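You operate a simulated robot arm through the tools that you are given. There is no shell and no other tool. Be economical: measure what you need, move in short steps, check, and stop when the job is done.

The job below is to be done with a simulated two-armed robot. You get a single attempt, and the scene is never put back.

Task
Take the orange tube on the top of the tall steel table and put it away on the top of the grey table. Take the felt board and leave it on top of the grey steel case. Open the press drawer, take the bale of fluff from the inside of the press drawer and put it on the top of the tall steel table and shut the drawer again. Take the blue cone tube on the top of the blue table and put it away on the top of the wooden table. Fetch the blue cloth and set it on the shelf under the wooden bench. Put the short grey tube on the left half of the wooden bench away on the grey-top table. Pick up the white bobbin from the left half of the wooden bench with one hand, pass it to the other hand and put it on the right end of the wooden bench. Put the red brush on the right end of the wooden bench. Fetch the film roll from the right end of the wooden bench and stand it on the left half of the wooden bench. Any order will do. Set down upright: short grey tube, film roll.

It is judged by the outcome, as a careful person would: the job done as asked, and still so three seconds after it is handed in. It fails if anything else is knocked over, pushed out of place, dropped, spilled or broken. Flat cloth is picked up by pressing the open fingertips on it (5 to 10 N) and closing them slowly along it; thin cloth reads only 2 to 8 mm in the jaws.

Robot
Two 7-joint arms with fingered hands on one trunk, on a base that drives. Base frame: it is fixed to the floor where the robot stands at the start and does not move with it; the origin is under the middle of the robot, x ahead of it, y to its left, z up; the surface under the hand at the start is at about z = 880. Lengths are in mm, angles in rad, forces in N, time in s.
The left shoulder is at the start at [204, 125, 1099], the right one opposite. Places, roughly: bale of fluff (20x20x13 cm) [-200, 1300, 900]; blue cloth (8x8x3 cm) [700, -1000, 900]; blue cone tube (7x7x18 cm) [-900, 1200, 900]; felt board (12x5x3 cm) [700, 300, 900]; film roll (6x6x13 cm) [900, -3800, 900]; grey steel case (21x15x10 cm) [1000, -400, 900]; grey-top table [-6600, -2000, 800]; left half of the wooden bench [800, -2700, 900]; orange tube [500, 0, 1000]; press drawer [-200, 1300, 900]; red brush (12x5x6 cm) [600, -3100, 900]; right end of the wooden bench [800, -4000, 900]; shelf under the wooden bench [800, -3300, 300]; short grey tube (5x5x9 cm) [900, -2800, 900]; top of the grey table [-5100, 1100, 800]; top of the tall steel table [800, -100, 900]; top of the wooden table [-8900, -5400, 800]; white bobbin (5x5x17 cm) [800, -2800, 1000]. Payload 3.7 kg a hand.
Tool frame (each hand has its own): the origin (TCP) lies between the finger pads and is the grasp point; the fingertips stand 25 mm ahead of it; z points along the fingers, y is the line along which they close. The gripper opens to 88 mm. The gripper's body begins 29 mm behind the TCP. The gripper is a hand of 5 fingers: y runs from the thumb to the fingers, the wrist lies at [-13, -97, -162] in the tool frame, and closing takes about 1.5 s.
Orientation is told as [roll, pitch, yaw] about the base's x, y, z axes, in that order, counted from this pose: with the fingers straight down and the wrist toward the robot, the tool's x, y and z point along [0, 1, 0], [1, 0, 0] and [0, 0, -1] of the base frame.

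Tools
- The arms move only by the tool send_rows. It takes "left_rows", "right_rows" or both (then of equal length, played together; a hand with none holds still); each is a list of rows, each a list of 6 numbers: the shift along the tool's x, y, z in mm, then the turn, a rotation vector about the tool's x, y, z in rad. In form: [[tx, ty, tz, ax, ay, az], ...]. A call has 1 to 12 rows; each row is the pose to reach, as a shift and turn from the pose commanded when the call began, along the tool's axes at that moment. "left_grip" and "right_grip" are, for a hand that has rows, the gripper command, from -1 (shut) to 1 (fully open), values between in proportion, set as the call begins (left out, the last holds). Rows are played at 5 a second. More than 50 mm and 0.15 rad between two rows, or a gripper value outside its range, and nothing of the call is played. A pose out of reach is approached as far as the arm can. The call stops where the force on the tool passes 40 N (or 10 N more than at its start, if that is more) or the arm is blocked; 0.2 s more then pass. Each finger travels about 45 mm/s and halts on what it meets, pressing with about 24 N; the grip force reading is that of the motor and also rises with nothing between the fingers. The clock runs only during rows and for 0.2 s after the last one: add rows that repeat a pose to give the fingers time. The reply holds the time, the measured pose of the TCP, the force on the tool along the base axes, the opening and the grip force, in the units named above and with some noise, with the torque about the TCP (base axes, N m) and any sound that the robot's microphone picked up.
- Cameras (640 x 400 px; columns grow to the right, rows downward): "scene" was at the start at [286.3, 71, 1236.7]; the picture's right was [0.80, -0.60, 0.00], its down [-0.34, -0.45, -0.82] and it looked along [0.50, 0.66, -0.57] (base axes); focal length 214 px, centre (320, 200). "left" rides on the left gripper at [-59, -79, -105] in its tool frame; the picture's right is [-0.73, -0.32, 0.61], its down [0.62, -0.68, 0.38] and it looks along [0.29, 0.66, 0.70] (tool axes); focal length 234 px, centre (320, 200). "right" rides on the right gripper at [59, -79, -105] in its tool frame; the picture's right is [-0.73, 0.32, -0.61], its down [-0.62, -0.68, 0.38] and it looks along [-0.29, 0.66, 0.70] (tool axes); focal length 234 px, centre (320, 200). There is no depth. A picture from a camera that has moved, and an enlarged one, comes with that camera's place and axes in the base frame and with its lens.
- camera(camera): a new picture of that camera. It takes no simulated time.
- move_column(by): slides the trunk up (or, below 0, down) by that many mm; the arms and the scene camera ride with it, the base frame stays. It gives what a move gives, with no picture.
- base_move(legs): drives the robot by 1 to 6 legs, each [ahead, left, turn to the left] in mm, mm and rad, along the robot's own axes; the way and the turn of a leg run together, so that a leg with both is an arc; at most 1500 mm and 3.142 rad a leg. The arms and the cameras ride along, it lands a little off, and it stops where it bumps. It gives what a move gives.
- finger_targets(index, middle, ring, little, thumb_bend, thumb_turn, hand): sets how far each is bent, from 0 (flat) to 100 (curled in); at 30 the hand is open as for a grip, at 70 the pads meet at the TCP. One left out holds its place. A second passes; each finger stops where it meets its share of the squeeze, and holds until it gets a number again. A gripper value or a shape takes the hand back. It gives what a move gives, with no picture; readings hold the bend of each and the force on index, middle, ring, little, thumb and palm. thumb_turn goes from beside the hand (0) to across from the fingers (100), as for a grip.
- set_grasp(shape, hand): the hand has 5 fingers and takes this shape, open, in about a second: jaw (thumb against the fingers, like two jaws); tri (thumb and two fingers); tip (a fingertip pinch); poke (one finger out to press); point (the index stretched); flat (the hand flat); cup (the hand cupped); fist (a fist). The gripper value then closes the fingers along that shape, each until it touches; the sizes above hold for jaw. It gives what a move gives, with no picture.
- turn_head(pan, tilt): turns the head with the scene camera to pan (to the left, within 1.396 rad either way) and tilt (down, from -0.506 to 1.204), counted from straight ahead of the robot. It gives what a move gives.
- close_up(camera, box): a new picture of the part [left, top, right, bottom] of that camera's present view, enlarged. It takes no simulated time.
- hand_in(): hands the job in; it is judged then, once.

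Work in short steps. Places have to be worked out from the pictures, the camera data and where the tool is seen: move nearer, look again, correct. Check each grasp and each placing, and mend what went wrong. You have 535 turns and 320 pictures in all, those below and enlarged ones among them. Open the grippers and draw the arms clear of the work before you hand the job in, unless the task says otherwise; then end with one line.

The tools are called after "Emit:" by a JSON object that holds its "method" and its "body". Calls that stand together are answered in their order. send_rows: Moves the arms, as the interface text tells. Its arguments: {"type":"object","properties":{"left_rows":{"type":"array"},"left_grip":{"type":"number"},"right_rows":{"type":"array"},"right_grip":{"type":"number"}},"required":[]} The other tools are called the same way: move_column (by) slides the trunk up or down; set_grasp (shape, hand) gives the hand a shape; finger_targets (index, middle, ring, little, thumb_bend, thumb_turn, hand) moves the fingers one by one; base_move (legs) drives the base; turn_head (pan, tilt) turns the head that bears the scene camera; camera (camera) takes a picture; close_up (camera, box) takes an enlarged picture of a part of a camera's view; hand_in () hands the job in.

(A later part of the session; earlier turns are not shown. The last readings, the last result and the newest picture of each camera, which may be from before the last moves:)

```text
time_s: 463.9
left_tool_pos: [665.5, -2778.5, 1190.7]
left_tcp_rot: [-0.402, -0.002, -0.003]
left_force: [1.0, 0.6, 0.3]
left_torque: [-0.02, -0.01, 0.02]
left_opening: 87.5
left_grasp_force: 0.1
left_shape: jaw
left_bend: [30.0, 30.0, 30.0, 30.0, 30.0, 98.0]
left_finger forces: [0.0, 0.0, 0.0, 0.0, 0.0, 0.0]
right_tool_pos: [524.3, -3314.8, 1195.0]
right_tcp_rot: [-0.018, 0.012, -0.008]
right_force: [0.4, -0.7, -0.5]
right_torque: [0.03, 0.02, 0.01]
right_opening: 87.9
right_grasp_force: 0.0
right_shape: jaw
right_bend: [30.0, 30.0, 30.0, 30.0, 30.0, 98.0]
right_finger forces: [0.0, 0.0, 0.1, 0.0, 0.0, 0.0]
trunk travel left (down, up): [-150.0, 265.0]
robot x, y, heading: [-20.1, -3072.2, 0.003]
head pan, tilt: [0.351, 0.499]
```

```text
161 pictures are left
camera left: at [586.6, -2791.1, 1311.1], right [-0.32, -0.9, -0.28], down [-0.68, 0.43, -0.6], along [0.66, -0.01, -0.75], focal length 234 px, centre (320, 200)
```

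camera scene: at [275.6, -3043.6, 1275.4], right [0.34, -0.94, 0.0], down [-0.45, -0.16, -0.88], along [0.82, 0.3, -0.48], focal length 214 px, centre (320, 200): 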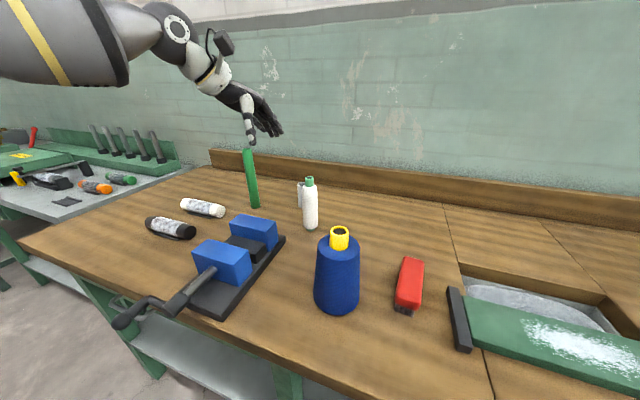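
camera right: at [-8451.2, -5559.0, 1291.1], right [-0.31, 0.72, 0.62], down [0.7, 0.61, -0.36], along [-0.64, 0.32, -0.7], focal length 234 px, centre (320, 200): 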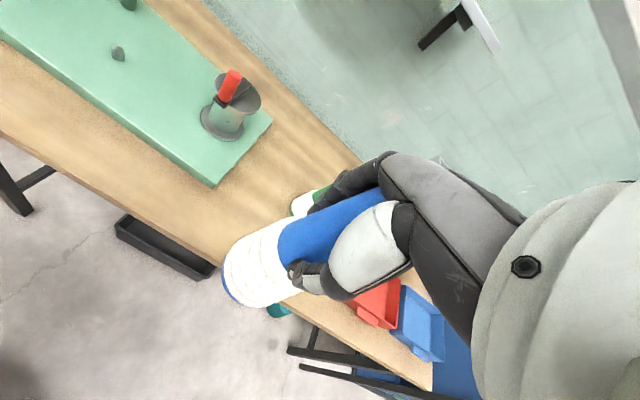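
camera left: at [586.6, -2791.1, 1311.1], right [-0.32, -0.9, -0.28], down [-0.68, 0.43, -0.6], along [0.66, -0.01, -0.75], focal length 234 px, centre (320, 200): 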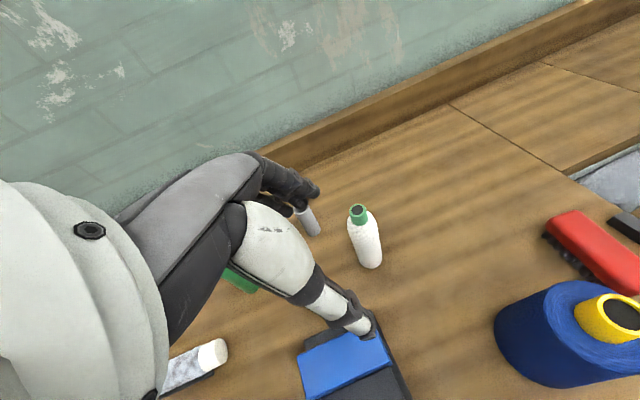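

Bobbin centre ≈ (774, −2831), top z ≈ 1050. I move the tilted left hand to just above it.

Emit:
{"method": "send_rows", "body": {"left_rows": [[6, 27, 20, 0, 0, 0], [12, 54, 45, 0, 0, 0], [18, 81, 70, 0, 0, 0], [22, 108, 95, 0, 0, 0]]}}

Emit:
{"method": "camera", "body": {"camera": "left"}}

Emit:
{"method": "close_up", "body": {"camera": "scene", "box": [220, 100, 400, 260]}}

```text
time_s: 464.9
left_tool_pos: [773.8, -2793.5, 1094.0]
left_tcp_rot: [-0.399, 0.0, -0.004]
left_force: [-0.6, 0.5, -0.4]
left_torque: [0.01, 0.05, -0.02]
left_opening: 87.7
left_grasp_force: 0.1
left_shape: jaw
left_bend: [30.0, 30.0, 30.0, 30.0, 30.0, 98.0]
left_finger forces: [0.0, 0.0, 0.0, 0.0, 0.0, 0.1]
right_tool_pos: [526.5, -3313.2, 1195.3]
right_tcp_rot: [-0.019, 0.015, -0.007]
right_force: [-1.1, 0.7, -0.2]
right_torque: [0.0, 0.02, -0.01]
right_opening: 87.6
right_grasp_force: 0.0
right_shape: jaw
right_bend: [30.0, 30.0, 30.0, 30.0, 30.0, 98.0]
right_finger forces: [0.0, 0.0, 0.0, 0.1, 0.1, 0.1]
trunk travel left (down, up): [-150.0, 265.0]
robot x, y, heading: [-19.1, -3076.8, -0.001]
head pan, tilt: [0.351, 0.499]
```

```text
160 pictures are left
camera left: at [694.3, -2807.4, 1213.7], right [-0.32, -0.9, -0.28], down [-0.68, 0.43, -0.6], along [0.66, -0.01, -0.75], focal length 234 px, centre (320, 200)
```

left: 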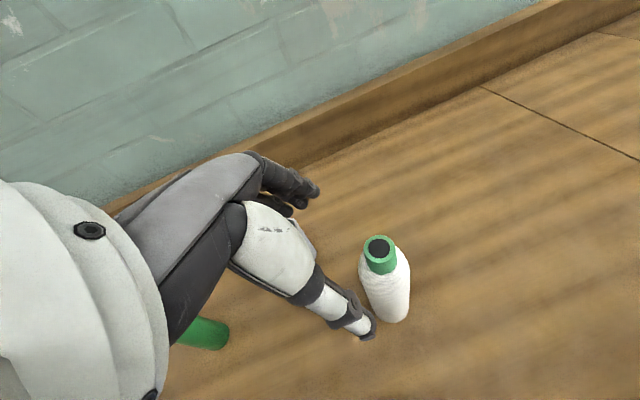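

```text
2.50 times, centred on (310, 180) of scene
camera zoom: at [276.9, -3043.6, 1274.9], right [0.34, -0.94, 0.0], down [-0.45, -0.16, -0.88], along [0.82, 0.3, -0.48], focal length 536 px, centre (345, 250)
```

zoom: 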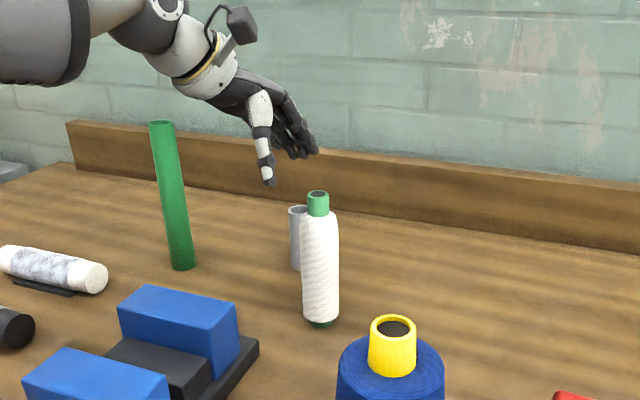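

The top centre is at (770, −2832, 1049). I slide down along the hand axis around it and close.

Emit:
{"method": "send_rows", "body": {"left_rows": [[-3, -4, 30, 0, 0, 0], [-4, -4, 60, 0, 0, 0], [-4, -4, 80, 0, 0, 0], [-4, -4, 90, 0, 0, 0]]}}

Emit:
{"method": "send_rows", "body": {"left_rows": [[0, 0, 0, 0, 0, 0], [0, 0, 0, 0, 0, 0], [0, 0, 0, 0, 0, 0], [0, 0, 0, 0, 0, 0], [0, 0, 0, 0, 0, 0], [0, 0, 0, 0, 0, 0], [0, 0, 0, 0, 0, 0]], "left_grip": -1}}

Emit:
{"method": "close_up", "body": {"camera": "scene", "box": [220, 100, 400, 260]}}

```text
time_s: 465.9
left_tool_pos: [768.9, -2833.0, 1012.4]
left_tcp_rot: [-0.4, 0.0, 0.0]
left_force: [-0.5, -0.3, 0.3]
left_torque: [0.03, -0.04, -0.01]
left_opening: 87.6
left_grasp_force: 0.1
left_shape: jaw
left_bend: [30.0, 30.0, 30.0, 30.0, 30.0, 98.0]
left_finger forces: [0.1, 0.0, 0.0, 0.0, 0.0, 0.0]
right_tool_pos: [524.2, -3313.7, 1195.9]
right_tcp_rot: [-0.017, 0.012, -0.006]
right_force: [-0.4, 0.4, -0.5]
right_torque: [0.02, -0.03, 0.01]
right_opening: 87.4
right_grasp_force: 0.1
right_shape: jaw
right_bend: [30.0, 30.0, 30.0, 30.0, 30.0, 98.0]
right_finger forces: [0.0, 0.0, 0.0, 0.0, 0.1, 0.0]
trunk travel left (down, up): [-150.0, 265.0]
robot x, y, heading: [-10.1, -3072.7, 0.002]
head pan, tilt: [0.351, 0.499]
```

```text
time_s: 467.6
left_tool_pos: [768.6, -2833.0, 1013.2]
left_tcp_rot: [-0.403, 0.0, -0.002]
left_force: [0.0, -0.4, 0.1]
left_torque: [0.05, 0.0, 0.01]
left_opening: 35.1
left_grasp_force: 24.1
left_shape: jaw
left_bend: [74.0, 47.0, 49.0, 50.0, 73.0, 100.0]
left_finger forces: [10.4, 7.0, 3.2, 0.1, 21.1, 0.0]
right_tool_pos: [524.8, -3313.8, 1196.8]
right_tcp_rot: [-0.017, 0.012, -0.007]
right_force: [0.0, -1.3, 0.0]
right_torque: [0.0, -0.02, 0.0]
right_opening: 87.8
right_grasp_force: 0.1
right_shape: jaw
right_bend: [30.0, 30.0, 30.0, 30.0, 30.0, 98.0]
right_finger forces: [0.0, 0.0, 0.0, 0.1, 0.0, 0.0]
trunk travel left (down, up): [-150.0, 265.0]
robot x, y, heading: [-14.2, -3072.2, 0.002]
head pan, tilt: [0.351, 0.499]
```

```text
2.50 times, centred on (310, 180) of scene
camera zoom: at [275.7, -3043.5, 1275.3], right [0.34, -0.94, 0.0], down [-0.45, -0.16, -0.88], along [0.82, 0.3, -0.48], focal length 536 px, centre (345, 250)
```

zoom: 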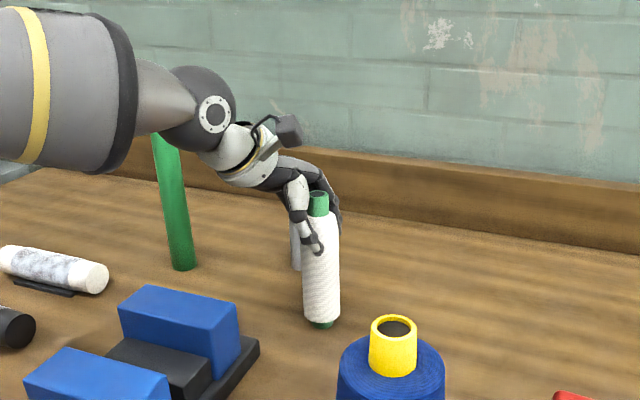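

Gripped at 35 mm. I lift it straight up and back the base off for a free-air handover.

Emit:
{"method": "send_rows", "body": {"left_rows": [[-8, 0, -18, 0, 0, 0], [-25, 0, -60, 0, 0, 0], [-43, 0, -102, 0, 0, 0], [-60, 0, -143, 0, 0, 0]]}}

Emit:
{"method": "base_move", "body": {"legs": [[-350, 0, 0]]}}

Emit:
{"method": "camera", "body": {"camera": "scene"}}

```text
time_s: 468.6
left_tool_pos: [766.7, -2833.0, 1169.4]
left_tcp_rot: [-0.402, -0.001, -0.003]
left_force: [0.6, -0.3, -1.5]
left_torque: [-0.02, 0.03, 0.03]
left_opening: 35.0
left_grasp_force: 23.7
left_shape: jaw
left_bend: [74.0, 47.0, 50.0, 50.0, 73.0, 100.0]
left_finger forces: [10.3, 7.0, 3.2, 0.1, 21.1, 0.1]
right_tool_pos: [523.6, -3312.5, 1196.5]
right_tcp_rot: [-0.017, 0.009, -0.007]
right_force: [-0.1, -0.8, 0.3]
right_torque: [-0.01, 0.01, -0.01]
right_opening: 87.7
right_grasp_force: 0.0
right_shape: jaw
right_bend: [30.0, 30.0, 30.0, 30.0, 30.0, 98.0]
right_finger forces: [0.1, 0.0, 0.0, 0.1, 0.0, 0.0]
trunk travel left (down, up): [-150.0, 265.0]
robot x, y, heading: [-16.8, -3076.9, 0.004]
head pan, tilt: [0.351, 0.499]
```

```text
time_s: 470.8
left_tool_pos: [418.5, -2835.3, 1167.7]
left_tcp_rot: [-0.401, 0.001, -0.004]
left_force: [0.8, 0.4, -1.5]
left_torque: [-0.01, -0.01, -0.03]
left_opening: 34.9
left_grasp_force: 24.0
left_shape: jaw
left_bend: [74.0, 47.0, 50.0, 50.0, 73.0, 100.0]
left_finger forces: [10.4, 7.0, 3.2, 0.1, 21.2, 0.1]
right_tool_pos: [174.8, -3315.0, 1196.7]
right_tcp_rot: [-0.017, 0.012, -0.01]
right_force: [0.4, -0.6, -0.5]
right_torque: [0.0, -0.02, 0.03]
right_opening: 88.0
right_grasp_force: 0.1
right_shape: jaw
right_bend: [30.0, 30.0, 30.0, 30.0, 30.0, 98.0]
right_finger forces: [0.0, 0.1, 0.0, 0.1, 0.1, 0.1]
trunk travel left (down, up): [-150.0, 265.0]
robot x, y, heading: [-367.2, -3075.8, -0.002]
head pan, tilt: [0.351, 0.499]
```

```text
157 pictures are left
camera scene: at [-75.0, -3043.9, 1275.3], right [0.34, -0.94, 0.0], down [-0.45, -0.16, -0.88], along [0.83, 0.3, -0.48], focal length 214 px, centre (320, 200)
```

scene: 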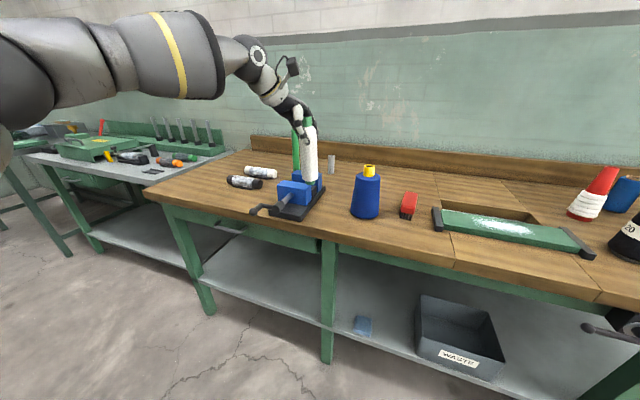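

Now the handover. I bring the left hand with the bobbin to the middle and roll the right hand so its fingers point leftward.

Emit:
{"method": "send_rows", "body": {"left_rows": [[-28, -31, 12, 0, 0, 0], [-56, -62, 24, 0, 0, 0], [-83, -93, 35, 0, 0, 0], [-111, -124, 47, 0, 0, 0], [-139, -155, 59, 0, 0, 0], [-166, -186, 70, 0, 0, 0], [-166, -186, 70, 0, 0, 0], [-166, -186, 70, 0, 0, 0], [-166, -186, 70, 0, 0, 0]], "right_rows": [[0, 0, 0, 0, 0.13, 0], [0, 0, 0, 0, 0.26, 0], [0, 0, 0, 0, 0.4, 0], [0, 0, 0, 0, 0.53, 0], [0, 0, 0, 0, 0.67, 0], [0, 0, 0, 0, 0.8, 0], [0, 0, 0, 0, 0.93, 0], [0, 0, 0, 0, 1.07, 0], [0, 0, 0, 0, 1.2, 0]]}}

Emit:
{"method": "turn_head", "body": {"pan": 0.0, "tilt": 0.4}}

Emit:
{"method": "camera", "body": {"camera": "scene"}}

```text
time_s: 472.8
left_tool_pos: [230.4, -3014.7, 1169.3]
left_tcp_rot: [-0.4, 0.0, -0.004]
left_force: [0.0, 0.6, -0.6]
left_torque: [0.01, -0.01, 0.0]
left_opening: 34.6
left_grasp_force: 24.7
left_shape: jaw
left_bend: [74.0, 47.0, 50.0, 50.0, 73.0, 100.0]
left_finger forces: [10.4, 7.1, 3.3, 0.0, 21.1, 0.1]
right_tool_pos: [173.7, -3315.0, 1196.1]
right_tcp_rot: [1.184, 0.012, -0.011]
right_force: [0.7, -0.7, 0.4]
right_torque: [0.01, 0.0, 0.01]
right_opening: 87.8
right_grasp_force: 0.1
right_shape: jaw
right_bend: [30.0, 30.0, 30.0, 30.0, 30.0, 98.0]
right_finger forces: [0.0, 0.1, 0.0, 0.1, 0.0, 0.1]
trunk travel left (down, up): [-150.0, 265.0]
robot x, y, heading: [-364.9, -3077.7, -0.004]
head pan, tilt: [0.351, 0.499]
```

```text
time_s: 473.7
left_tool_pos: [230.1, -3014.7, 1170.5]
left_tcp_rot: [-0.402, -0.001, -0.002]
left_force: [-0.1, -0.2, -1.3]
left_torque: [-0.02, 0.0, -0.01]
left_opening: 34.9
left_grasp_force: 23.9
left_shape: jaw
left_bend: [74.0, 47.0, 50.0, 50.0, 73.0, 100.0]
left_finger forces: [10.4, 6.9, 3.5, 0.0, 21.1, 0.0]
right_tool_pos: [173.1, -3315.5, 1196.9]
right_tcp_rot: [1.182, 0.011, -0.009]
right_force: [0.3, -0.3, -0.2]
right_torque: [0.02, 0.0, 0.0]
right_opening: 87.5
right_grasp_force: 0.0
right_shape: jaw
right_bend: [30.0, 30.0, 30.0, 30.0, 30.0, 98.0]
right_finger forces: [0.0, 0.1, 0.0, 0.0, 0.0, 0.0]
trunk travel left (down, up): [-150.0, 265.0]
robot x, y, heading: [-362.7, -3073.9, -0.002]
head pan, tilt: [0.0, 0.4]
```

```text
156 pictures are left
camera scene: at [-67.7, -3075.2, 1284.5], right [0.0, -1.0, 0.0], down [-0.39, 0.0, -0.92], along [0.92, 0.0, -0.39], focal length 214 px, centre (320, 200)
```

scene: 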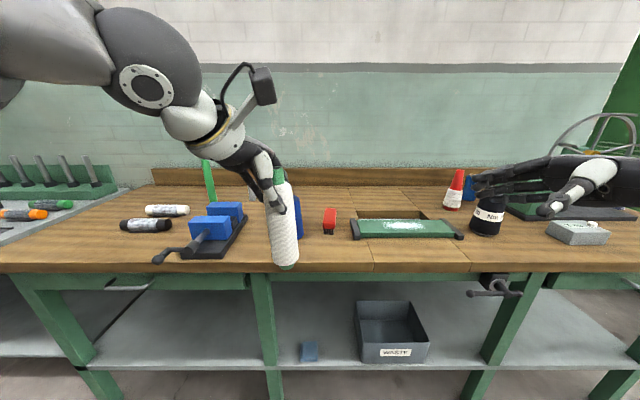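

The right hand points left now, bobbin in the middle. I bring the right hand to a pre-grasp point 110 mm short of the bobbin's lower part.

Emit:
{"method": "send_rows", "body": {"right_rows": [[1, 12, 42, 0, 0, 0], [2, 24, 85, 0, 0, 0], [3, 36, 127, 0, 0, 0], [3, 48, 170, 0, 0, 0], [3, 58, 212, 0, 0, 0]]}}

Emit:
{"method": "camera", "body": {"camera": "scene"}}

Emit:
{"method": "camera", "body": {"camera": "right"}}

```text
time_s: 474.9
left_tool_pos: [230.6, -3013.6, 1169.7]
left_tcp_rot: [-0.401, 0.002, -0.004]
left_force: [0.4, 0.7, -1.5]
left_torque: [-0.01, 0.0, 0.02]
left_opening: 34.7
left_grasp_force: 23.4
left_shape: jaw
left_bend: [74.0, 47.0, 50.0, 50.0, 73.0, 100.0]
left_finger forces: [10.4, 7.0, 3.4, 0.0, 21.1, 0.1]
right_tool_pos: [233.2, -3117.0, 1116.2]
right_tcp_rot: [1.183, 0.015, -0.01]
right_force: [0.0, 0.2, 0.0]
right_torque: [-0.01, -0.02, -0.01]
right_opening: 87.6
right_grasp_force: 0.2
right_shape: jaw
right_bend: [30.0, 30.0, 30.0, 30.0, 30.0, 98.0]
right_finger forces: [0.0, 0.0, 0.1, 0.0, 0.1, 0.1]
trunk travel left (down, up): [-150.0, 265.0]
robot x, y, heading: [-366.1, -3076.3, -0.002]
head pan, tilt: [0.0, 0.4]
```

```text
155 pictures are left
camera scene: at [-66.6, -3074.0, 1284.1], right [0.0, -1.0, 0.0], down [-0.39, 0.0, -0.92], along [0.92, 0.0, -0.39], focal length 214 px, centre (320, 200)
```

scene: 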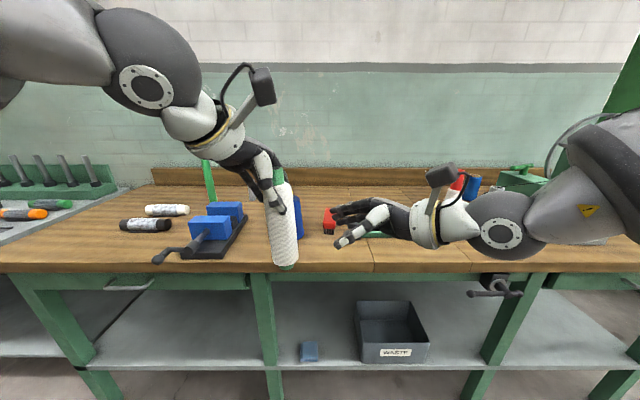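

```text
154 pictures are left
camera right: at [154.1, -3190.1, 1211.6], right [0.31, -0.84, -0.45], down [-0.69, 0.13, -0.71], along [0.65, 0.53, -0.54], focal length 234 px, centre (320, 200)
```

right: 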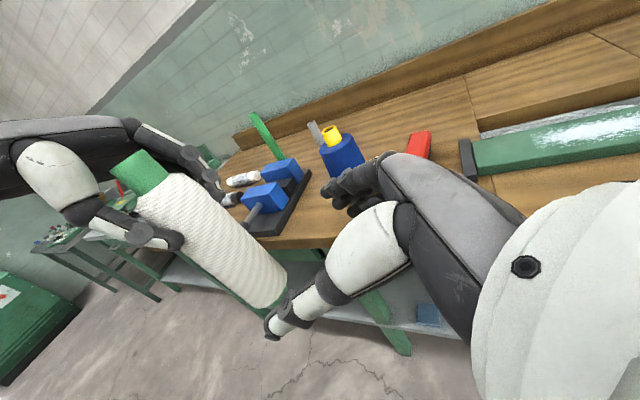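

The approach line meets the bobbin ~40 mm above its base. I advance slowly and stop just at it.

Emit:
{"method": "send_rows", "body": {"right_rows": [[2, -1, 30, 0, 0, 0], [3, -2, 60, 0, 0, 0], [3, -2, 85, 0, 0, 0], [3, -2, 104, 0, 0, 0]]}}

Emit:
{"method": "close_up", "body": {"camera": "scene", "box": [220, 120, 420, 300]}}

Emit:
{"method": "camera", "body": {"camera": "right"}}

```text
time_s: 475.9
left_tool_pos: [230.8, -3016.2, 1168.3]
left_tcp_rot: [-0.4, 0.001, -0.003]
left_force: [-1.2, -0.3, -1.5]
left_torque: [0.01, 0.0, 0.03]
left_opening: 34.9
left_grasp_force: 24.1
left_shape: jaw
left_bend: [74.0, 47.0, 50.0, 50.0, 73.0, 100.0]
left_finger forces: [10.4, 7.1, 3.4, 0.0, 21.1, 0.1]
right_tool_pos: [231.9, -3020.0, 1080.0]
right_tcp_rot: [1.185, 0.014, -0.011]
right_force: [0.0, -0.2, -0.1]
right_torque: [-0.01, -0.01, -0.02]
right_opening: 87.6
right_grasp_force: 0.1
right_shape: jaw
right_bend: [30.0, 30.0, 30.0, 30.0, 30.0, 98.0]
right_finger forces: [0.0, 0.0, 0.0, 0.1, 0.1, 0.0]
trunk travel left (down, up): [-150.0, 265.0]
robot x, y, heading: [-369.8, -3079.3, 0.003]
head pan, tilt: [0.0, 0.4]
```

```text
2.22 times, centred on (320, 210) of scene
camera zoom: at [-67.0, -3075.3, 1284.2], right [0.0, -1.0, 0.0], down [-0.39, 0.0, -0.92], along [0.92, 0.0, -0.39], focal length 477 px, centre (320, 178)
```

zoom: 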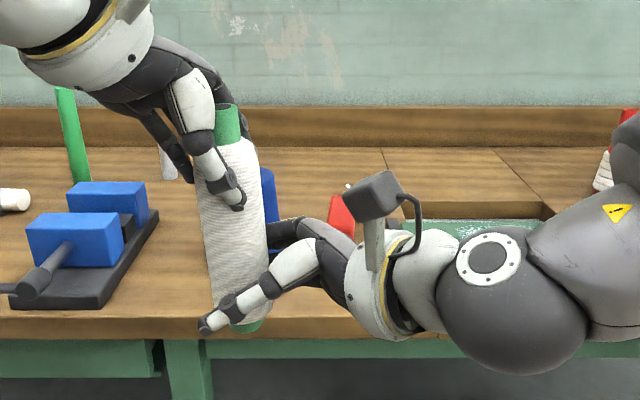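

```text
152 pictures are left
camera right: at [153.0, -3093.4, 1174.7], right [0.31, -0.84, -0.45], down [-0.69, 0.13, -0.71], along [0.66, 0.53, -0.54], focal length 234 px, centre (320, 200)
```

right: 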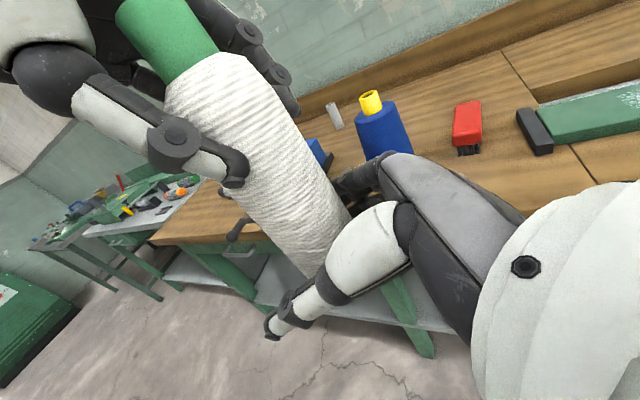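

The right thumb and fingers straddle the lower bobbin. I close the right hand while the left still holds.

Emit:
{"method": "send_rows", "body": {"right_rows": [[0, 0, 0, 0, 0, 0], [0, 0, 0, 0, 0, 0], [0, 0, 0, 0, 0, 0], [0, 0, 0, 0, 0, 0], [0, 0, 0, 0, 0, 0], [0, 0, 0, 0, 0, 0], [0, 0, 0, 0, 0, 0]], "right_grip": -1}}

Emit:
{"method": "close_up", "body": {"camera": "scene", "box": [220, 120, 420, 300]}}

```text
time_s: 477.5
left_tool_pos: [230.2, -3014.8, 1169.3]
left_tcp_rot: [-0.401, -0.001, -0.004]
left_force: [2.3, -0.3, 0.2]
left_torque: [-0.06, -0.06, 0.04]
left_opening: 34.6
left_grasp_force: 23.4
left_shape: jaw
left_bend: [74.0, 47.0, 51.0, 50.0, 73.0, 99.0]
left_finger forces: [11.8, 7.2, 3.3, 0.0, 21.2, 0.0]
right_tool_pos: [231.5, -3020.0, 1080.1]
right_tcp_rot: [1.182, 0.012, -0.008]
right_force: [-2.7, 0.3, -0.4]
right_torque: [-0.03, -0.13, -0.02]
right_opening: 30.3
right_grasp_force: 23.8
right_shape: jaw
right_bend: [74.0, 54.0, 47.0, 57.0, 74.0, 100.0]
right_finger forces: [10.5, 4.4, 2.6, 1.5, 21.2, 0.0]
trunk travel left (down, up): [-150.0, 265.0]
robot x, y, heading: [-364.8, -3077.6, -0.004]
head pan, tilt: [0.0, 0.4]
```

```text
2.22 times, centred on (320, 210) of scene
camera zoom: at [-67.7, -3075.2, 1284.5], right [0.0, -1.0, 0.0], down [-0.39, 0.0, -0.92], along [0.92, 0.0, -0.39], focal length 477 px, centre (320, 178)
```

zoom: 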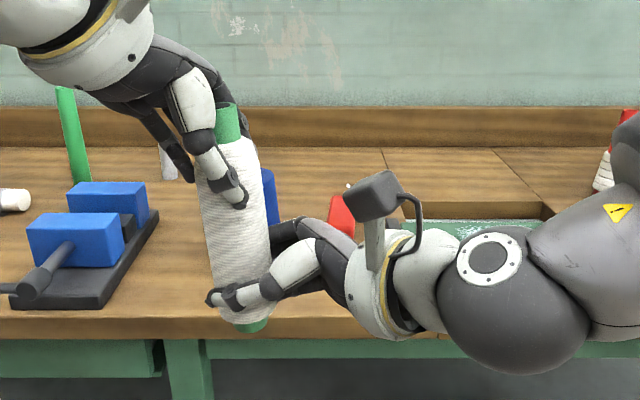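

Both hands hold it. I open the left hand and withdraw it up-left.

Emit:
{"method": "send_rows", "body": {"left_rows": [[0, 0, 0, 0, 0, 0], [0, 0, 0, 0, 0, 0], [0, 0, 0, 0, 0, 0], [0, 0, 0, 0, 0, 0], [0, 0, 0, 0, 0, 0], [0, 0, -25, 0, 0, 0], [0, 0, -65, 0, 0, 0], [0, 0, -110, 0, 0, 0], [40, 0, -130, 0, 0, 0]], "left_grip": 1}}

Emit:
{"method": "camera", "body": {"camera": "scene"}}

```text
time_s: 479.5
left_tool_pos: [232.0, -2924.6, 1272.1]
left_tcp_rot: [-0.402, 0.0, -0.003]
left_force: [0.0, 1.2, -0.1]
left_torque: [-0.01, 0.0, 0.01]
left_opening: 87.8
left_grasp_force: 0.0
left_shape: jaw
left_bend: [30.0, 30.0, 30.0, 30.0, 30.0, 98.0]
left_finger forces: [0.1, 0.0, 0.0, 0.1, 0.0, 0.0]
right_tool_pos: [231.6, -3017.3, 1081.0]
right_tcp_rot: [1.18, 0.012, -0.008]
right_force: [0.6, 1.4, -0.2]
right_torque: [-0.01, 0.02, 0.04]
right_opening: 30.8
right_grasp_force: 23.9
right_shape: jaw
right_bend: [74.0, 54.0, 48.0, 58.0, 75.0, 100.0]
right_finger forces: [12.7, 4.5, 2.5, 1.6, 19.8, 0.0]
trunk travel left (down, up): [-150.0, 265.0]
robot x, y, heading: [-368.1, -3077.5, -0.006]
head pan, tilt: [0.0, 0.4]
```

```text
150 pictures are left
camera scene: at [-67.6, -3073.5, 1284.4], right [0.0, -1.0, 0.0], down [-0.39, 0.0, -0.92], along [0.92, 0.0, -0.39], focal length 214 px, centre (320, 200)
```

scene: 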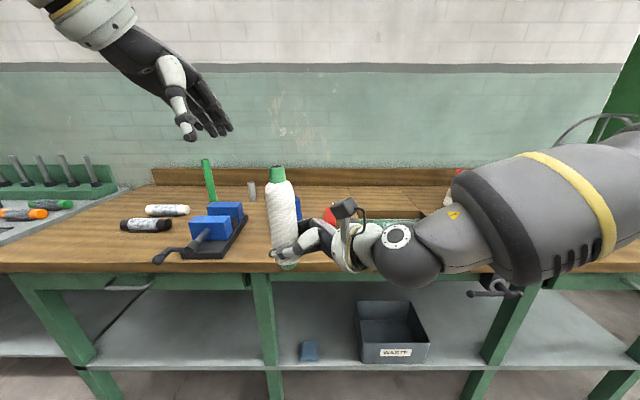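

The pass succeeded; the right hand alone holds the bobbin. I move it to the right side and level the left hand.

Emit:
{"method": "send_rows", "body": {"right_rows": [[-13, 0, -45, 0, 0, 0], [-26, 0, -90, 0, 0, 0], [-40, 0, -135, 0, 0, 0], [-53, 0, -180, 0, 0, 0], [-66, 0, -225, 0, 0, 0], [-80, 0, -270, 0, 0, 0], [-95, 0, -315, 0, 0, 0], [-110, 0, -355, 0, 0, 0]], "left_rows": [[0, 0, 0, 0, 0.13, 0], [15, 0, 0, 0, 0.26, 0], [30, 0, 0, 0, 0.4, 0], [45, 20, 0, 0, 0.4, 0], [60, 40, 0, 0, 0.4, 0], [75, 60, 0, 0, 0.4, 0], [75, 60, 0, 0, 0.4, 0], [75, 60, 0, 0, 0.4, 0]]}}

Emit:
{"method": "send_rows", "body": {"left_rows": [[0, 0, 0, 0, 0, -0.14], [0, 0, 0, 0, 0, -0.28], [0, 0, 0, 0, 0, -0.42], [0, 0, 0, 0, 0, -0.56], [0, 0, 0, 0, 0, -0.7], [0, 0, 0, 0, 0, -0.84], [0, 0, 0, 0, 0, -0.98], [0, 0, 0, 0, 0, -1.12], [0, 0, 0, 0, 0, -1.26], [0, 0, 0, 0, 0, -1.4], [0, 0, 0, 0, 0, -1.54]]}}

Emit:
{"method": "camera", "body": {"camera": "scene"}}

```text
time_s: 481.3
left_tool_pos: [294.1, -2856.3, 1243.9]
left_tcp_rot: [0.0, 0.0, -0.003]
left_force: [0.2, 0.6, -0.3]
left_torque: [0.01, -0.02, -0.02]
left_opening: 87.7
left_grasp_force: 0.1
left_shape: jaw
left_bend: [30.0, 30.0, 30.0, 30.0, 30.0, 98.0]
left_finger forces: [0.0, 0.1, 0.1, 0.0, 0.0, 0.0]
right_tool_pos: [227.5, -3392.6, 1113.2]
right_tcp_rot: [1.183, 0.013, -0.008]
right_force: [0.6, 0.1, -0.7]
right_torque: [0.0, 0.01, 0.01]
right_opening: 29.6
right_grasp_force: 24.3
right_shape: jaw
right_bend: [74.0, 55.0, 49.0, 58.0, 76.0, 100.0]
right_finger forces: [12.1, 3.6, 2.6, 2.3, 18.8, 0.1]
trunk travel left (down, up): [-150.0, 265.0]
robot x, y, heading: [-367.6, -3074.1, -0.002]
head pan, tilt: [0.0, 0.4]
```

```text
time_s: 483.7
left_tool_pos: [266.0, -2818.3, 1214.2]
left_tcp_rot: [-0.006, 0.003, 1.539]
left_force: [0.4, 0.9, -0.3]
left_torque: [0.01, 0.0, 0.0]
left_opening: 87.9
left_grasp_force: 0.1
left_shape: jaw
left_bend: [30.0, 30.0, 30.0, 30.0, 30.0, 98.0]
left_finger forces: [0.0, 0.0, 0.0, 0.0, 0.0, 0.0]
left hand out of reach, approached as far as the arm can: row 9, 10, 11
right_tool_pos: [229.0, -3392.0, 1115.8]
right_tcp_rot: [1.18, 0.013, -0.01]
right_force: [-0.6, 0.3, -0.6]
right_torque: [-0.01, -0.01, 0.01]
right_opening: 29.7
right_grasp_force: 24.4
right_shape: jaw
right_bend: [74.0, 55.0, 49.0, 58.0, 76.0, 100.0]
right_finger forces: [12.2, 3.5, 2.6, 2.4, 18.7, 0.0]
trunk travel left (down, up): [-150.0, 265.0]
robot x, y, heading: [-360.5, -3073.2, -0.001]
head pan, tilt: [0.0, 0.4]
```

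```text
149 pictures are left
camera scene: at [-67.9, -3075.2, 1284.6], right [0.0, -1.0, 0.0], down [-0.39, 0.0, -0.92], along [0.92, 0.0, -0.39], focal length 214 px, centre (320, 200)
```

scene: 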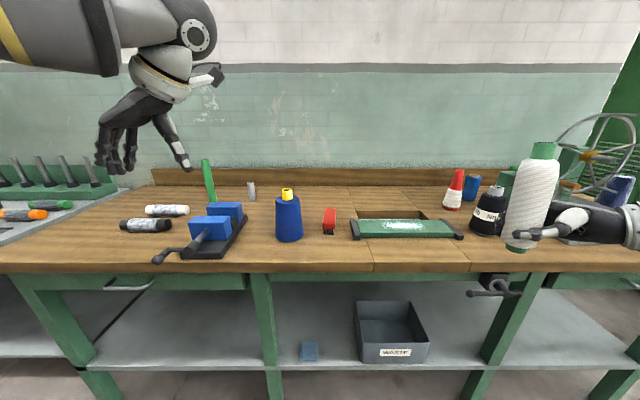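

Yaw works. Before moving over the bench I raise the right hand to clear the black cone, then shift so the brush is before the left hand.

Emit:
{"method": "send_rows", "body": {"right_rows": [[37, 0, -15, 0, 0, 0], [74, 0, -30, 0, 0, 0], [95, 0, -39, 0, 0, 0]]}}

Emit:
{"method": "base_move", "body": {"legs": [[0, -290, 0], [300, 0, 0]]}}

Emit:
{"method": "turn_head", "body": {"pan": 0.3, "tilt": 0.6}}

Emit:
{"method": "camera", "body": {"camera": "left"}}

Emit:
{"method": "camera", "body": {"camera": "scene"}}

```text
time_s: 484.5
left_tool_pos: [265.8, -2818.9, 1214.8]
left_tcp_rot: [-0.004, 0.003, 1.532]
left_force: [-0.1, 0.2, 0.2]
left_torque: [0.01, -0.01, 0.0]
left_opening: 87.6
left_grasp_force: 0.1
left_shape: jaw
left_bend: [30.0, 30.0, 30.0, 30.0, 30.0, 98.0]
left_finger forces: [0.0, 0.0, 0.0, 0.1, 0.0, 0.0]
right_tool_pos: [229.2, -3391.3, 1217.9]
right_tcp_rot: [1.181, 0.011, -0.012]
right_force: [-0.6, 0.0, -1.3]
right_torque: [0.0, -0.04, -0.01]
right_opening: 29.7
right_grasp_force: 24.4
right_shape: jaw
right_bend: [74.0, 55.0, 49.0, 58.0, 76.0, 100.0]
right_finger forces: [12.1, 3.4, 2.6, 2.4, 18.8, 0.0]
trunk travel left (down, up): [-150.0, 265.0]
robot x, y, heading: [-364.1, -3072.2, -0.006]
head pan, tilt: [0.0, 0.4]
```

```text
time_s: 489.3
left_tool_pos: [567.0, -3105.4, 1213.9]
left_tcp_rot: [-0.003, 0.006, 1.54]
left_force: [0.3, -0.1, 0.1]
left_torque: [0.02, 0.02, -0.03]
left_opening: 87.7
left_grasp_force: 0.0
left_shape: jaw
left_bend: [30.0, 30.0, 30.0, 30.0, 30.0, 98.0]
left_finger forces: [0.0, 0.1, 0.0, 0.0, 0.0, 0.1]
right_tool_pos: [532.0, -3679.0, 1216.6]
right_tcp_rot: [1.182, 0.012, -0.006]
right_force: [0.0, 0.3, -1.7]
right_torque: [-0.01, -0.01, 0.02]
right_opening: 29.6
right_grasp_force: 24.0
right_shape: jaw
right_bend: [74.0, 55.0, 49.0, 58.0, 76.0, 100.0]
right_finger forces: [12.1, 3.4, 2.7, 2.4, 18.8, 0.0]
trunk travel left (down, up): [-150.0, 265.0]
robot x, y, heading: [-65.0, -3361.3, 0.001]
head pan, tilt: [0.0, 0.4]
```

```text
time_s: 490.1
left_tool_pos: [565.7, -3104.6, 1214.2]
left_tcp_rot: [-0.007, 0.003, 1.539]
left_force: [-0.5, 0.5, -0.1]
left_torque: [0.02, 0.0, -0.02]
left_opening: 87.6
left_grasp_force: 0.1
left_shape: jaw
left_bend: [30.0, 30.0, 30.0, 30.0, 30.0, 98.0]
left_finger forces: [0.0, 0.0, 0.0, 0.0, 0.1, 0.0]
right_tool_pos: [532.2, -3678.2, 1216.8]
right_tcp_rot: [1.181, 0.014, -0.004]
right_force: [-0.3, -0.4, -1.0]
right_torque: [0.01, 0.04, -0.01]
right_opening: 29.1
right_grasp_force: 24.3
right_shape: jaw
right_bend: [74.0, 55.0, 49.0, 58.0, 76.0, 100.0]
right_finger forces: [12.1, 3.4, 2.6, 2.3, 18.8, 0.0]
trunk travel left (down, up): [-150.0, 265.0]
robot x, y, heading: [-65.1, -3365.4, -0.0]
head pan, tilt: [0.3, 0.6]
```

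```text
148 pictures are left
camera left: at [621.7, -3185.2, 1319.9], right [0.72, -0.35, -0.6], down [-0.64, -0.66, -0.38], along [-0.27, 0.66, -0.7], focal length 234 px, centre (320, 200)
```

left: 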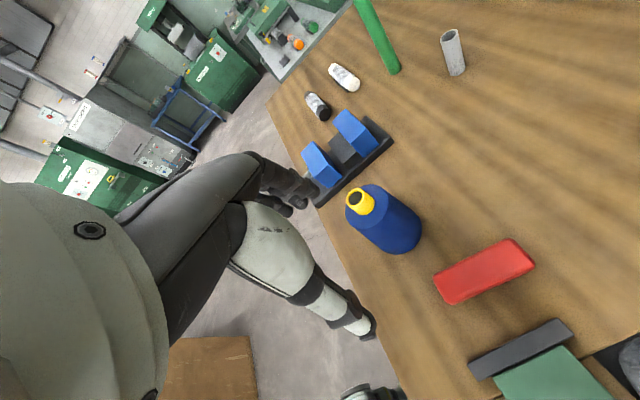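

```text
147 pictures are left
camera scene: at [225.8, -3337.5, 1266.3], right [0.3, -0.95, 0.0], down [-0.54, -0.17, -0.83], along [0.79, 0.25, -0.56], focal length 214 px, centre (320, 200)
```

scene: 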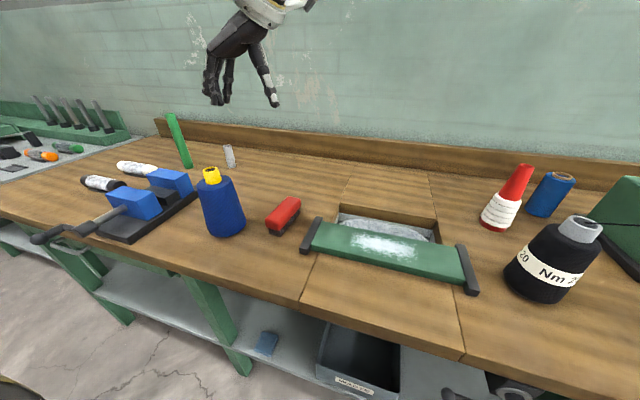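

The brush lies along x from (572, −3107) to (691, −3119), top z ≈ 915–940. I bring the left hand above its middle.

Emit:
{"method": "send_rows", "body": {"left_rows": [[-16, -2, 40, 0, 0, 0.03], [-32, -4, 85, 0, 0, 0.07], [-48, -6, 130, 0, 0, 0.07], [-64, -8, 175, 0, 0, 0.07], [-66, -8, 210, 0, 0, 0.07]]}}

Emit:
{"method": "camera", "body": {"camera": "left"}}

Emit:
{"method": "close_up", "body": {"camera": "scene", "box": [220, 120, 380, 280]}}

```text
time_s: 491.3
left_tool_pos: [634.4, -3114.2, 1001.9]
left_tcp_rot: [-0.006, 0.003, 1.468]
left_force: [0.3, 0.4, -0.1]
left_torque: [0.03, 0.02, -0.02]
left_opening: 87.6
left_grasp_force: 0.1
left_shape: jaw
left_bend: [30.0, 30.0, 30.0, 30.0, 30.0, 98.0]
left_finger forces: [0.0, 0.0, 0.1, 0.1, 0.0, 0.0]
right_tool_pos: [531.2, -3679.0, 1218.5]
right_tcp_rot: [1.182, 0.011, -0.007]
right_force: [0.5, 0.3, -0.5]
right_torque: [0.01, -0.01, 0.01]
right_opening: 29.4
right_grasp_force: 24.0
right_shape: jaw
right_bend: [75.0, 55.0, 49.0, 58.0, 76.0, 100.0]
right_finger forces: [12.0, 3.5, 2.6, 2.3, 18.7, 0.0]
trunk travel left (down, up): [-150.0, 265.0]
robot x, y, heading: [-65.4, -3366.7, 0.001]
head pan, tilt: [0.3, 0.6]
```

```text
146 pictures are left
camera left: at [683.8, -3198.8, 1107.9], right [0.69, -0.4, -0.6], down [-0.69, -0.62, -0.38], along [-0.22, 0.68, -0.7], focal length 234 px, centre (320, 200)
```

left: 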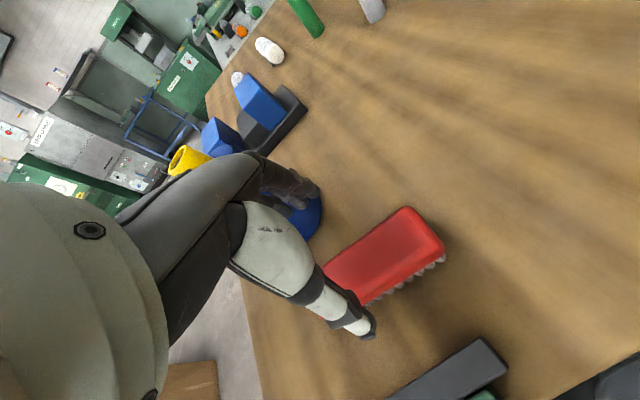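

```text
2.50 times, centred on (300, 200) of scene
camera zoom: at [226.1, -3337.3, 1266.2], right [0.3, -0.95, 0.0], down [-0.54, -0.17, -0.82], along [0.79, 0.25, -0.57], focal length 536 px, centre (370, 200)
```

zoom: 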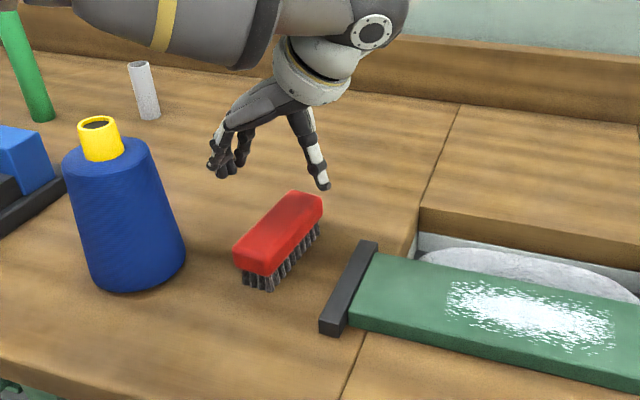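

I trim to y ≈ −3119, narrow the opening to ~66 mm to stay off the blue cone, and descend.

Emit:
{"method": "send_rows", "body": {"left_rows": [[3, -5, 25, 0, 0, 0], [5, -5, 50, 0, 0, 0], [5, -5, 68, 0, 0, 0], [5, -5, 77, 0, 0, 0]], "left_grip": 0.5}}

Emit:
{"method": "close_up", "body": {"camera": "scene", "box": [220, 120, 380, 280]}}

```text
time_s: 492.3
left_tool_pos: [627.1, -3120.2, 926.4]
left_tcp_rot: [-0.004, 0.003, 1.469]
left_force: [-0.6, 0.0, 0.8]
left_torque: [0.04, 0.04, -0.01]
left_opening: 66.5
left_grasp_force: 0.1
left_shape: jaw
left_bend: [27.0, 35.0, 32.0, 34.0, 54.0, 99.0]
left_finger forces: [0.1, 0.1, 0.0, 0.4, 0.0, 0.1]
right_tool_pos: [531.9, -3679.1, 1217.4]
right_tcp_rot: [1.181, 0.012, -0.004]
right_force: [-0.6, 0.7, -1.5]
right_torque: [-0.01, 0.01, 0.0]
right_opening: 29.7
right_grasp_force: 24.1
right_shape: jaw
right_bend: [75.0, 55.0, 49.0, 58.0, 76.0, 100.0]
right_finger forces: [11.9, 3.5, 2.6, 2.4, 18.8, 0.1]
trunk travel left (down, up): [-150.0, 265.0]
robot x, y, heading: [-59.7, -3364.6, -0.003]
head pan, tilt: [0.3, 0.6]
```

```text
2.50 times, centred on (300, 200) of scene
camera zoom: at [225.8, -3337.4, 1266.3], right [0.3, -0.95, 0.0], down [-0.54, -0.17, -0.83], along [0.79, 0.25, -0.56], focal length 536 px, centre (370, 200)
```

zoom: 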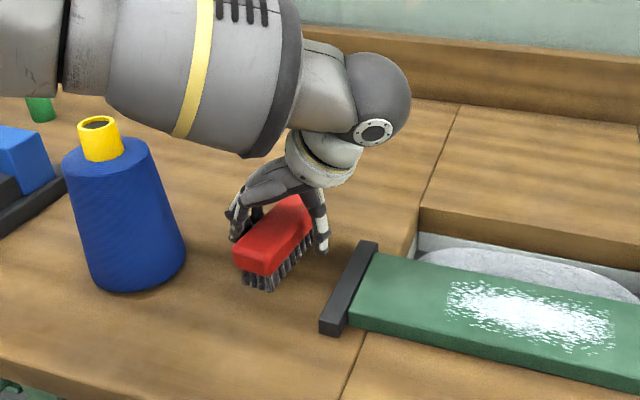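

The digits straddle the red handle. I close and lift.

Emit:
{"method": "send_rows", "body": {"left_rows": [[0, 0, 0, 0, 0, 0], [0, 0, 0, 0, 0, 0], [0, 0, 0, 0, 0, 0], [0, 0, 0, 0, 0, 0], [0, 0, 0, 0, 0, 0], [0, 0, 0, 0, 0, 0]], "left_grip": -1}}

Emit:
{"method": "send_rows", "body": {"left_rows": [[0, 0, -15, 0, 0, 0], [0, 0, -50, 0, 0, 0], [0, 0, -95, 0, 0, 0], [0, 0, -140, 0, 0, 0], [0, 0, -180, 0, 0, 0]]}}

Emit:
{"method": "camera", "body": {"camera": "scene"}}

```text
time_s: 493.7
left_tool_pos: [627.3, -3121.3, 927.1]
left_tcp_rot: [-0.004, 0.003, 1.468]
left_force: [0.7, -0.4, 0.7]
left_torque: [-0.01, -0.04, 0.02]
left_opening: 39.0
left_grasp_force: 24.3
left_shape: jaw
left_bend: [74.0, 49.0, 47.0, 45.0, 70.0, 100.0]
left_finger forces: [12.0, 6.7, 2.8, 0.0, 21.3, 0.0]
right_tool_pos: [532.1, -3678.4, 1217.0]
right_tcp_rot: [1.181, 0.012, -0.004]
right_force: [0.8, -0.3, -1.3]
right_torque: [0.0, -0.02, 0.01]
right_opening: 29.3
right_grasp_force: 23.8
right_shape: jaw
right_bend: [75.0, 55.0, 49.0, 58.0, 76.0, 100.0]
right_finger forces: [12.0, 3.4, 2.7, 2.4, 18.7, 0.0]
trunk travel left (down, up): [-150.0, 265.0]
robot x, y, heading: [-59.7, -3363.4, 0.001]
head pan, tilt: [0.3, 0.6]
```

```text
time_s: 494.9
left_tool_pos: [627.8, -3121.2, 1108.3]
left_tcp_rot: [-0.006, 0.001, 1.467]
left_force: [0.6, 0.3, 0.0]
left_torque: [0.01, -0.05, 0.03]
left_opening: 39.0
left_grasp_force: 24.2
left_shape: jaw
left_bend: [74.0, 50.0, 49.0, 49.0, 70.0, 98.0]
left_finger forces: [11.9, 6.1, 2.8, 1.4, 22.2, 0.0]
right_tool_pos: [531.4, -3678.9, 1217.3]
right_tcp_rot: [1.181, 0.011, -0.005]
right_force: [-0.1, 0.0, -1.4]
right_torque: [0.01, 0.04, 0.01]
right_opening: 29.5
right_grasp_force: 24.5
right_shape: jaw
right_bend: [75.0, 55.0, 49.0, 58.0, 76.0, 100.0]
right_finger forces: [12.0, 3.4, 2.6, 2.5, 18.8, 0.0]
trunk travel left (down, up): [-150.0, 265.0]
robot x, y, heading: [-66.2, -3365.4, 0.007]
head pan, tilt: [0.3, 0.6]
```

```text
143 pictures are left
camera scene: at [225.4, -3337.5, 1266.5], right [0.3, -0.95, 0.0], down [-0.54, -0.17, -0.83], along [0.79, 0.25, -0.56], focal length 214 px, centre (320, 200)
```

scene: 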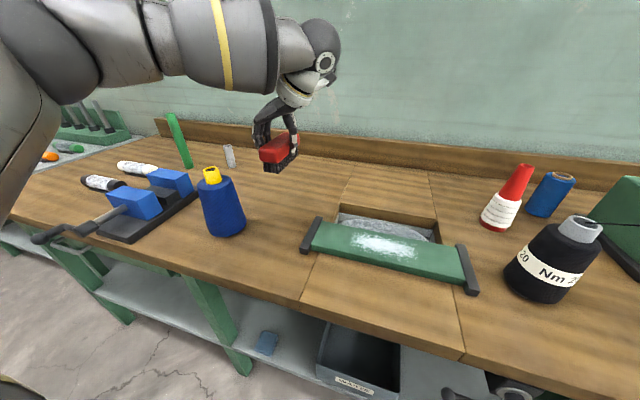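

The brush is held. I back off, move along to the right end, and survey it.

Emit:
{"method": "base_move", "body": {"legs": [[-330, 0, 0], [0, -500, 0]]}}

Emit:
{"method": "turn_head", "body": {"pan": -0.1, "tilt": 0.45}}

Emit:
{"method": "camera", "body": {"camera": "scene"}}

```text
time_s: 501.5
left_tool_pos: [296.6, -3614.6, 1105.6]
left_tcp_rot: [-0.004, 0.002, 1.464]
left_force: [-0.6, 0.0, -1.3]
left_torque: [0.02, 0.0, -0.01]
left_opening: 39.1
left_grasp_force: 24.5
left_shape: jaw
left_bend: [74.0, 50.0, 49.0, 49.0, 70.0, 98.0]
left_finger forces: [12.0, 6.0, 2.8, 1.4, 22.2, 0.1]
right_tool_pos: [198.0, -4172.2, 1216.7]
right_tcp_rot: [1.182, 0.013, -0.009]
right_force: [0.0, -0.2, -0.8]
right_torque: [0.0, 0.03, -0.02]
right_opening: 29.5
right_grasp_force: 23.5
right_shape: jaw
right_bend: [75.0, 55.0, 49.0, 58.0, 76.0, 100.0]
right_finger forces: [11.9, 3.4, 2.6, 2.5, 18.8, 0.0]
trunk travel left (down, up): [-150.0, 265.0]
robot x, y, heading: [-397.8, -3855.9, -0.001]
head pan, tilt: [0.3, 0.6]
```

```text
time_s: 502.4
left_tool_pos: [294.1, -3614.0, 1105.8]
left_tcp_rot: [-0.003, 0.003, 1.464]
left_force: [-1.0, -0.4, 0.2]
left_torque: [-0.01, 0.02, 0.01]
left_opening: 39.2
left_grasp_force: 24.1
left_shape: jaw
left_bend: [74.0, 50.0, 49.0, 49.0, 70.0, 98.0]
left_finger forces: [12.0, 6.2, 2.8, 1.4, 22.2, 0.1]
right_tool_pos: [197.3, -4172.6, 1216.9]
right_tcp_rot: [1.181, 0.013, -0.009]
right_force: [0.5, -0.3, -0.4]
right_torque: [-0.02, -0.02, 0.02]
right_opening: 29.6
right_grasp_force: 24.3
right_shape: jaw
right_bend: [75.0, 55.0, 49.0, 58.0, 76.0, 100.0]
right_finger forces: [12.0, 3.4, 2.6, 2.5, 18.7, 0.0]
trunk travel left (down, up): [-150.0, 265.0]
robot x, y, heading: [-396.5, -3858.8, -0.003]
head pan, tilt: [-0.099, 0.45]
```

```text
142 pictures are left
camera scene: at [-100.2, -3865.4, 1279.8], right [-0.1, -0.99, 0.0], down [-0.43, 0.04, -0.9], along [0.9, -0.09, -0.44], focal length 214 px, centre (320, 200)
```

scene: 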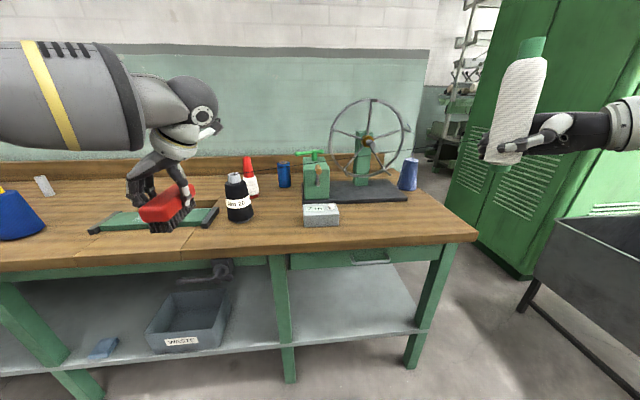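

The right end runs to y ≈ −4410; a free strip lies in front of the reel and right of the grey block (x 450–650, y −4010…−4380). I raise the brush, then drive in so the bobbin is above about (550, −4230).

Emit:
{"method": "send_rows", "body": {"left_rows": [[0, 0, -40, 0, 0, 0], [0, 0, -80, 0, 0, 0], [0, 0, -100, 0, 0, 0]]}}

Emit:
{"method": "base_move", "body": {"legs": [[0, -60, 0], [350, 0, 0]]}}

Emit:
{"method": "turn_head", "body": {"pan": -0.35, "tilt": 0.55}}

Emit:
{"method": "camera", "body": {"camera": "scene"}}

```text
time_s: 503.1
left_tool_pos: [280.3, -3594.4, 1194.1]
left_tcp_rot: [-0.006, 0.005, 1.466]
left_force: [-0.4, 0.8, -0.3]
left_torque: [-0.03, 0.0, -0.03]
left_opening: 39.1
left_grasp_force: 24.1
left_shape: jaw
left_bend: [74.0, 50.0, 49.0, 49.0, 70.0, 98.0]
left_finger forces: [12.0, 6.2, 2.8, 1.4, 22.2, 0.0]
left hand out of reach, approached as far as the arm can: row 1, 2, 3
right_tool_pos: [196.9, -4173.4, 1216.9]
right_tcp_rot: [1.182, 0.013, -0.009]
right_force: [-0.8, 0.0, -1.6]
right_torque: [0.0, 0.01, 0.0]
right_opening: 29.7
right_grasp_force: 23.7
right_shape: jaw
right_bend: [75.0, 55.0, 49.0, 58.0, 76.0, 100.0]
right_finger forces: [12.0, 3.4, 2.5, 2.4, 18.7, 0.0]
trunk travel left (down, up): [-150.0, 265.0]
robot x, y, heading: [-397.0, -3853.6, 0.001]
head pan, tilt: [-0.099, 0.45]
```

```text
time_s: 506.3
left_tool_pos: [639.4, -3654.9, 1194.6]
left_tcp_rot: [-0.006, 0.007, 1.461]
left_force: [0.9, -0.7, -0.6]
left_torque: [0.02, 0.03, -0.02]
left_opening: 39.0
left_grasp_force: 23.5
left_shape: jaw
left_bend: [74.0, 50.0, 49.0, 49.0, 70.0, 98.0]
left_finger forces: [11.9, 6.2, 2.7, 1.4, 22.3, 0.0]
right_tool_pos: [555.5, -4232.7, 1217.4]
right_tcp_rot: [1.182, 0.013, -0.01]
right_force: [0.9, -0.2, -2.1]
right_torque: [0.01, 0.02, -0.01]
right_opening: 29.1
right_grasp_force: 24.2
right_shape: jaw
right_bend: [75.0, 55.0, 49.0, 58.0, 76.0, 100.0]
right_finger forces: [11.9, 3.4, 2.7, 2.5, 18.7, 0.0]
trunk travel left (down, up): [-150.0, 265.0]
robot x, y, heading: [-34.6, -3915.7, -0.002]
head pan, tilt: [-0.099, 0.45]
```

```text
time_s: 507.0
left_tool_pos: [639.3, -3655.1, 1193.8]
left_tcp_rot: [-0.007, 0.005, 1.461]
left_force: [0.2, 0.0, -0.8]
left_torque: [0.01, 0.0, 0.0]
left_opening: 38.9
left_grasp_force: 23.7
left_shape: jaw
left_bend: [74.0, 50.0, 49.0, 49.0, 70.0, 98.0]
left_finger forces: [12.0, 6.1, 2.9, 1.4, 22.2, 0.0]
right_tool_pos: [556.8, -4232.0, 1216.6]
right_tcp_rot: [1.182, 0.013, -0.01]
right_force: [-0.8, 0.3, -1.4]
right_torque: [-0.01, 0.03, 0.02]
right_opening: 29.4
right_grasp_force: 24.1
right_shape: jaw
right_bend: [75.0, 55.0, 49.0, 58.0, 76.0, 100.0]
right_finger forces: [11.9, 3.4, 2.6, 2.3, 18.8, 0.1]
trunk travel left (down, up): [-150.0, 265.0]
robot x, y, heading: [-35.6, -3916.4, -0.004]
head pan, tilt: [-0.351, 0.55]
```

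```text
141 pictures are left
camera scene: at [251.9, -3947.1, 1270.8], right [-0.35, -0.94, 0.0], down [-0.49, 0.18, -0.85], along [0.8, -0.3, -0.52], focal length 214 px, centre (320, 200)
```

scene: 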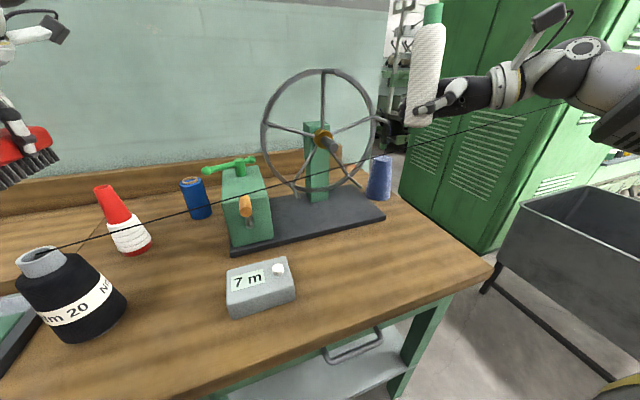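

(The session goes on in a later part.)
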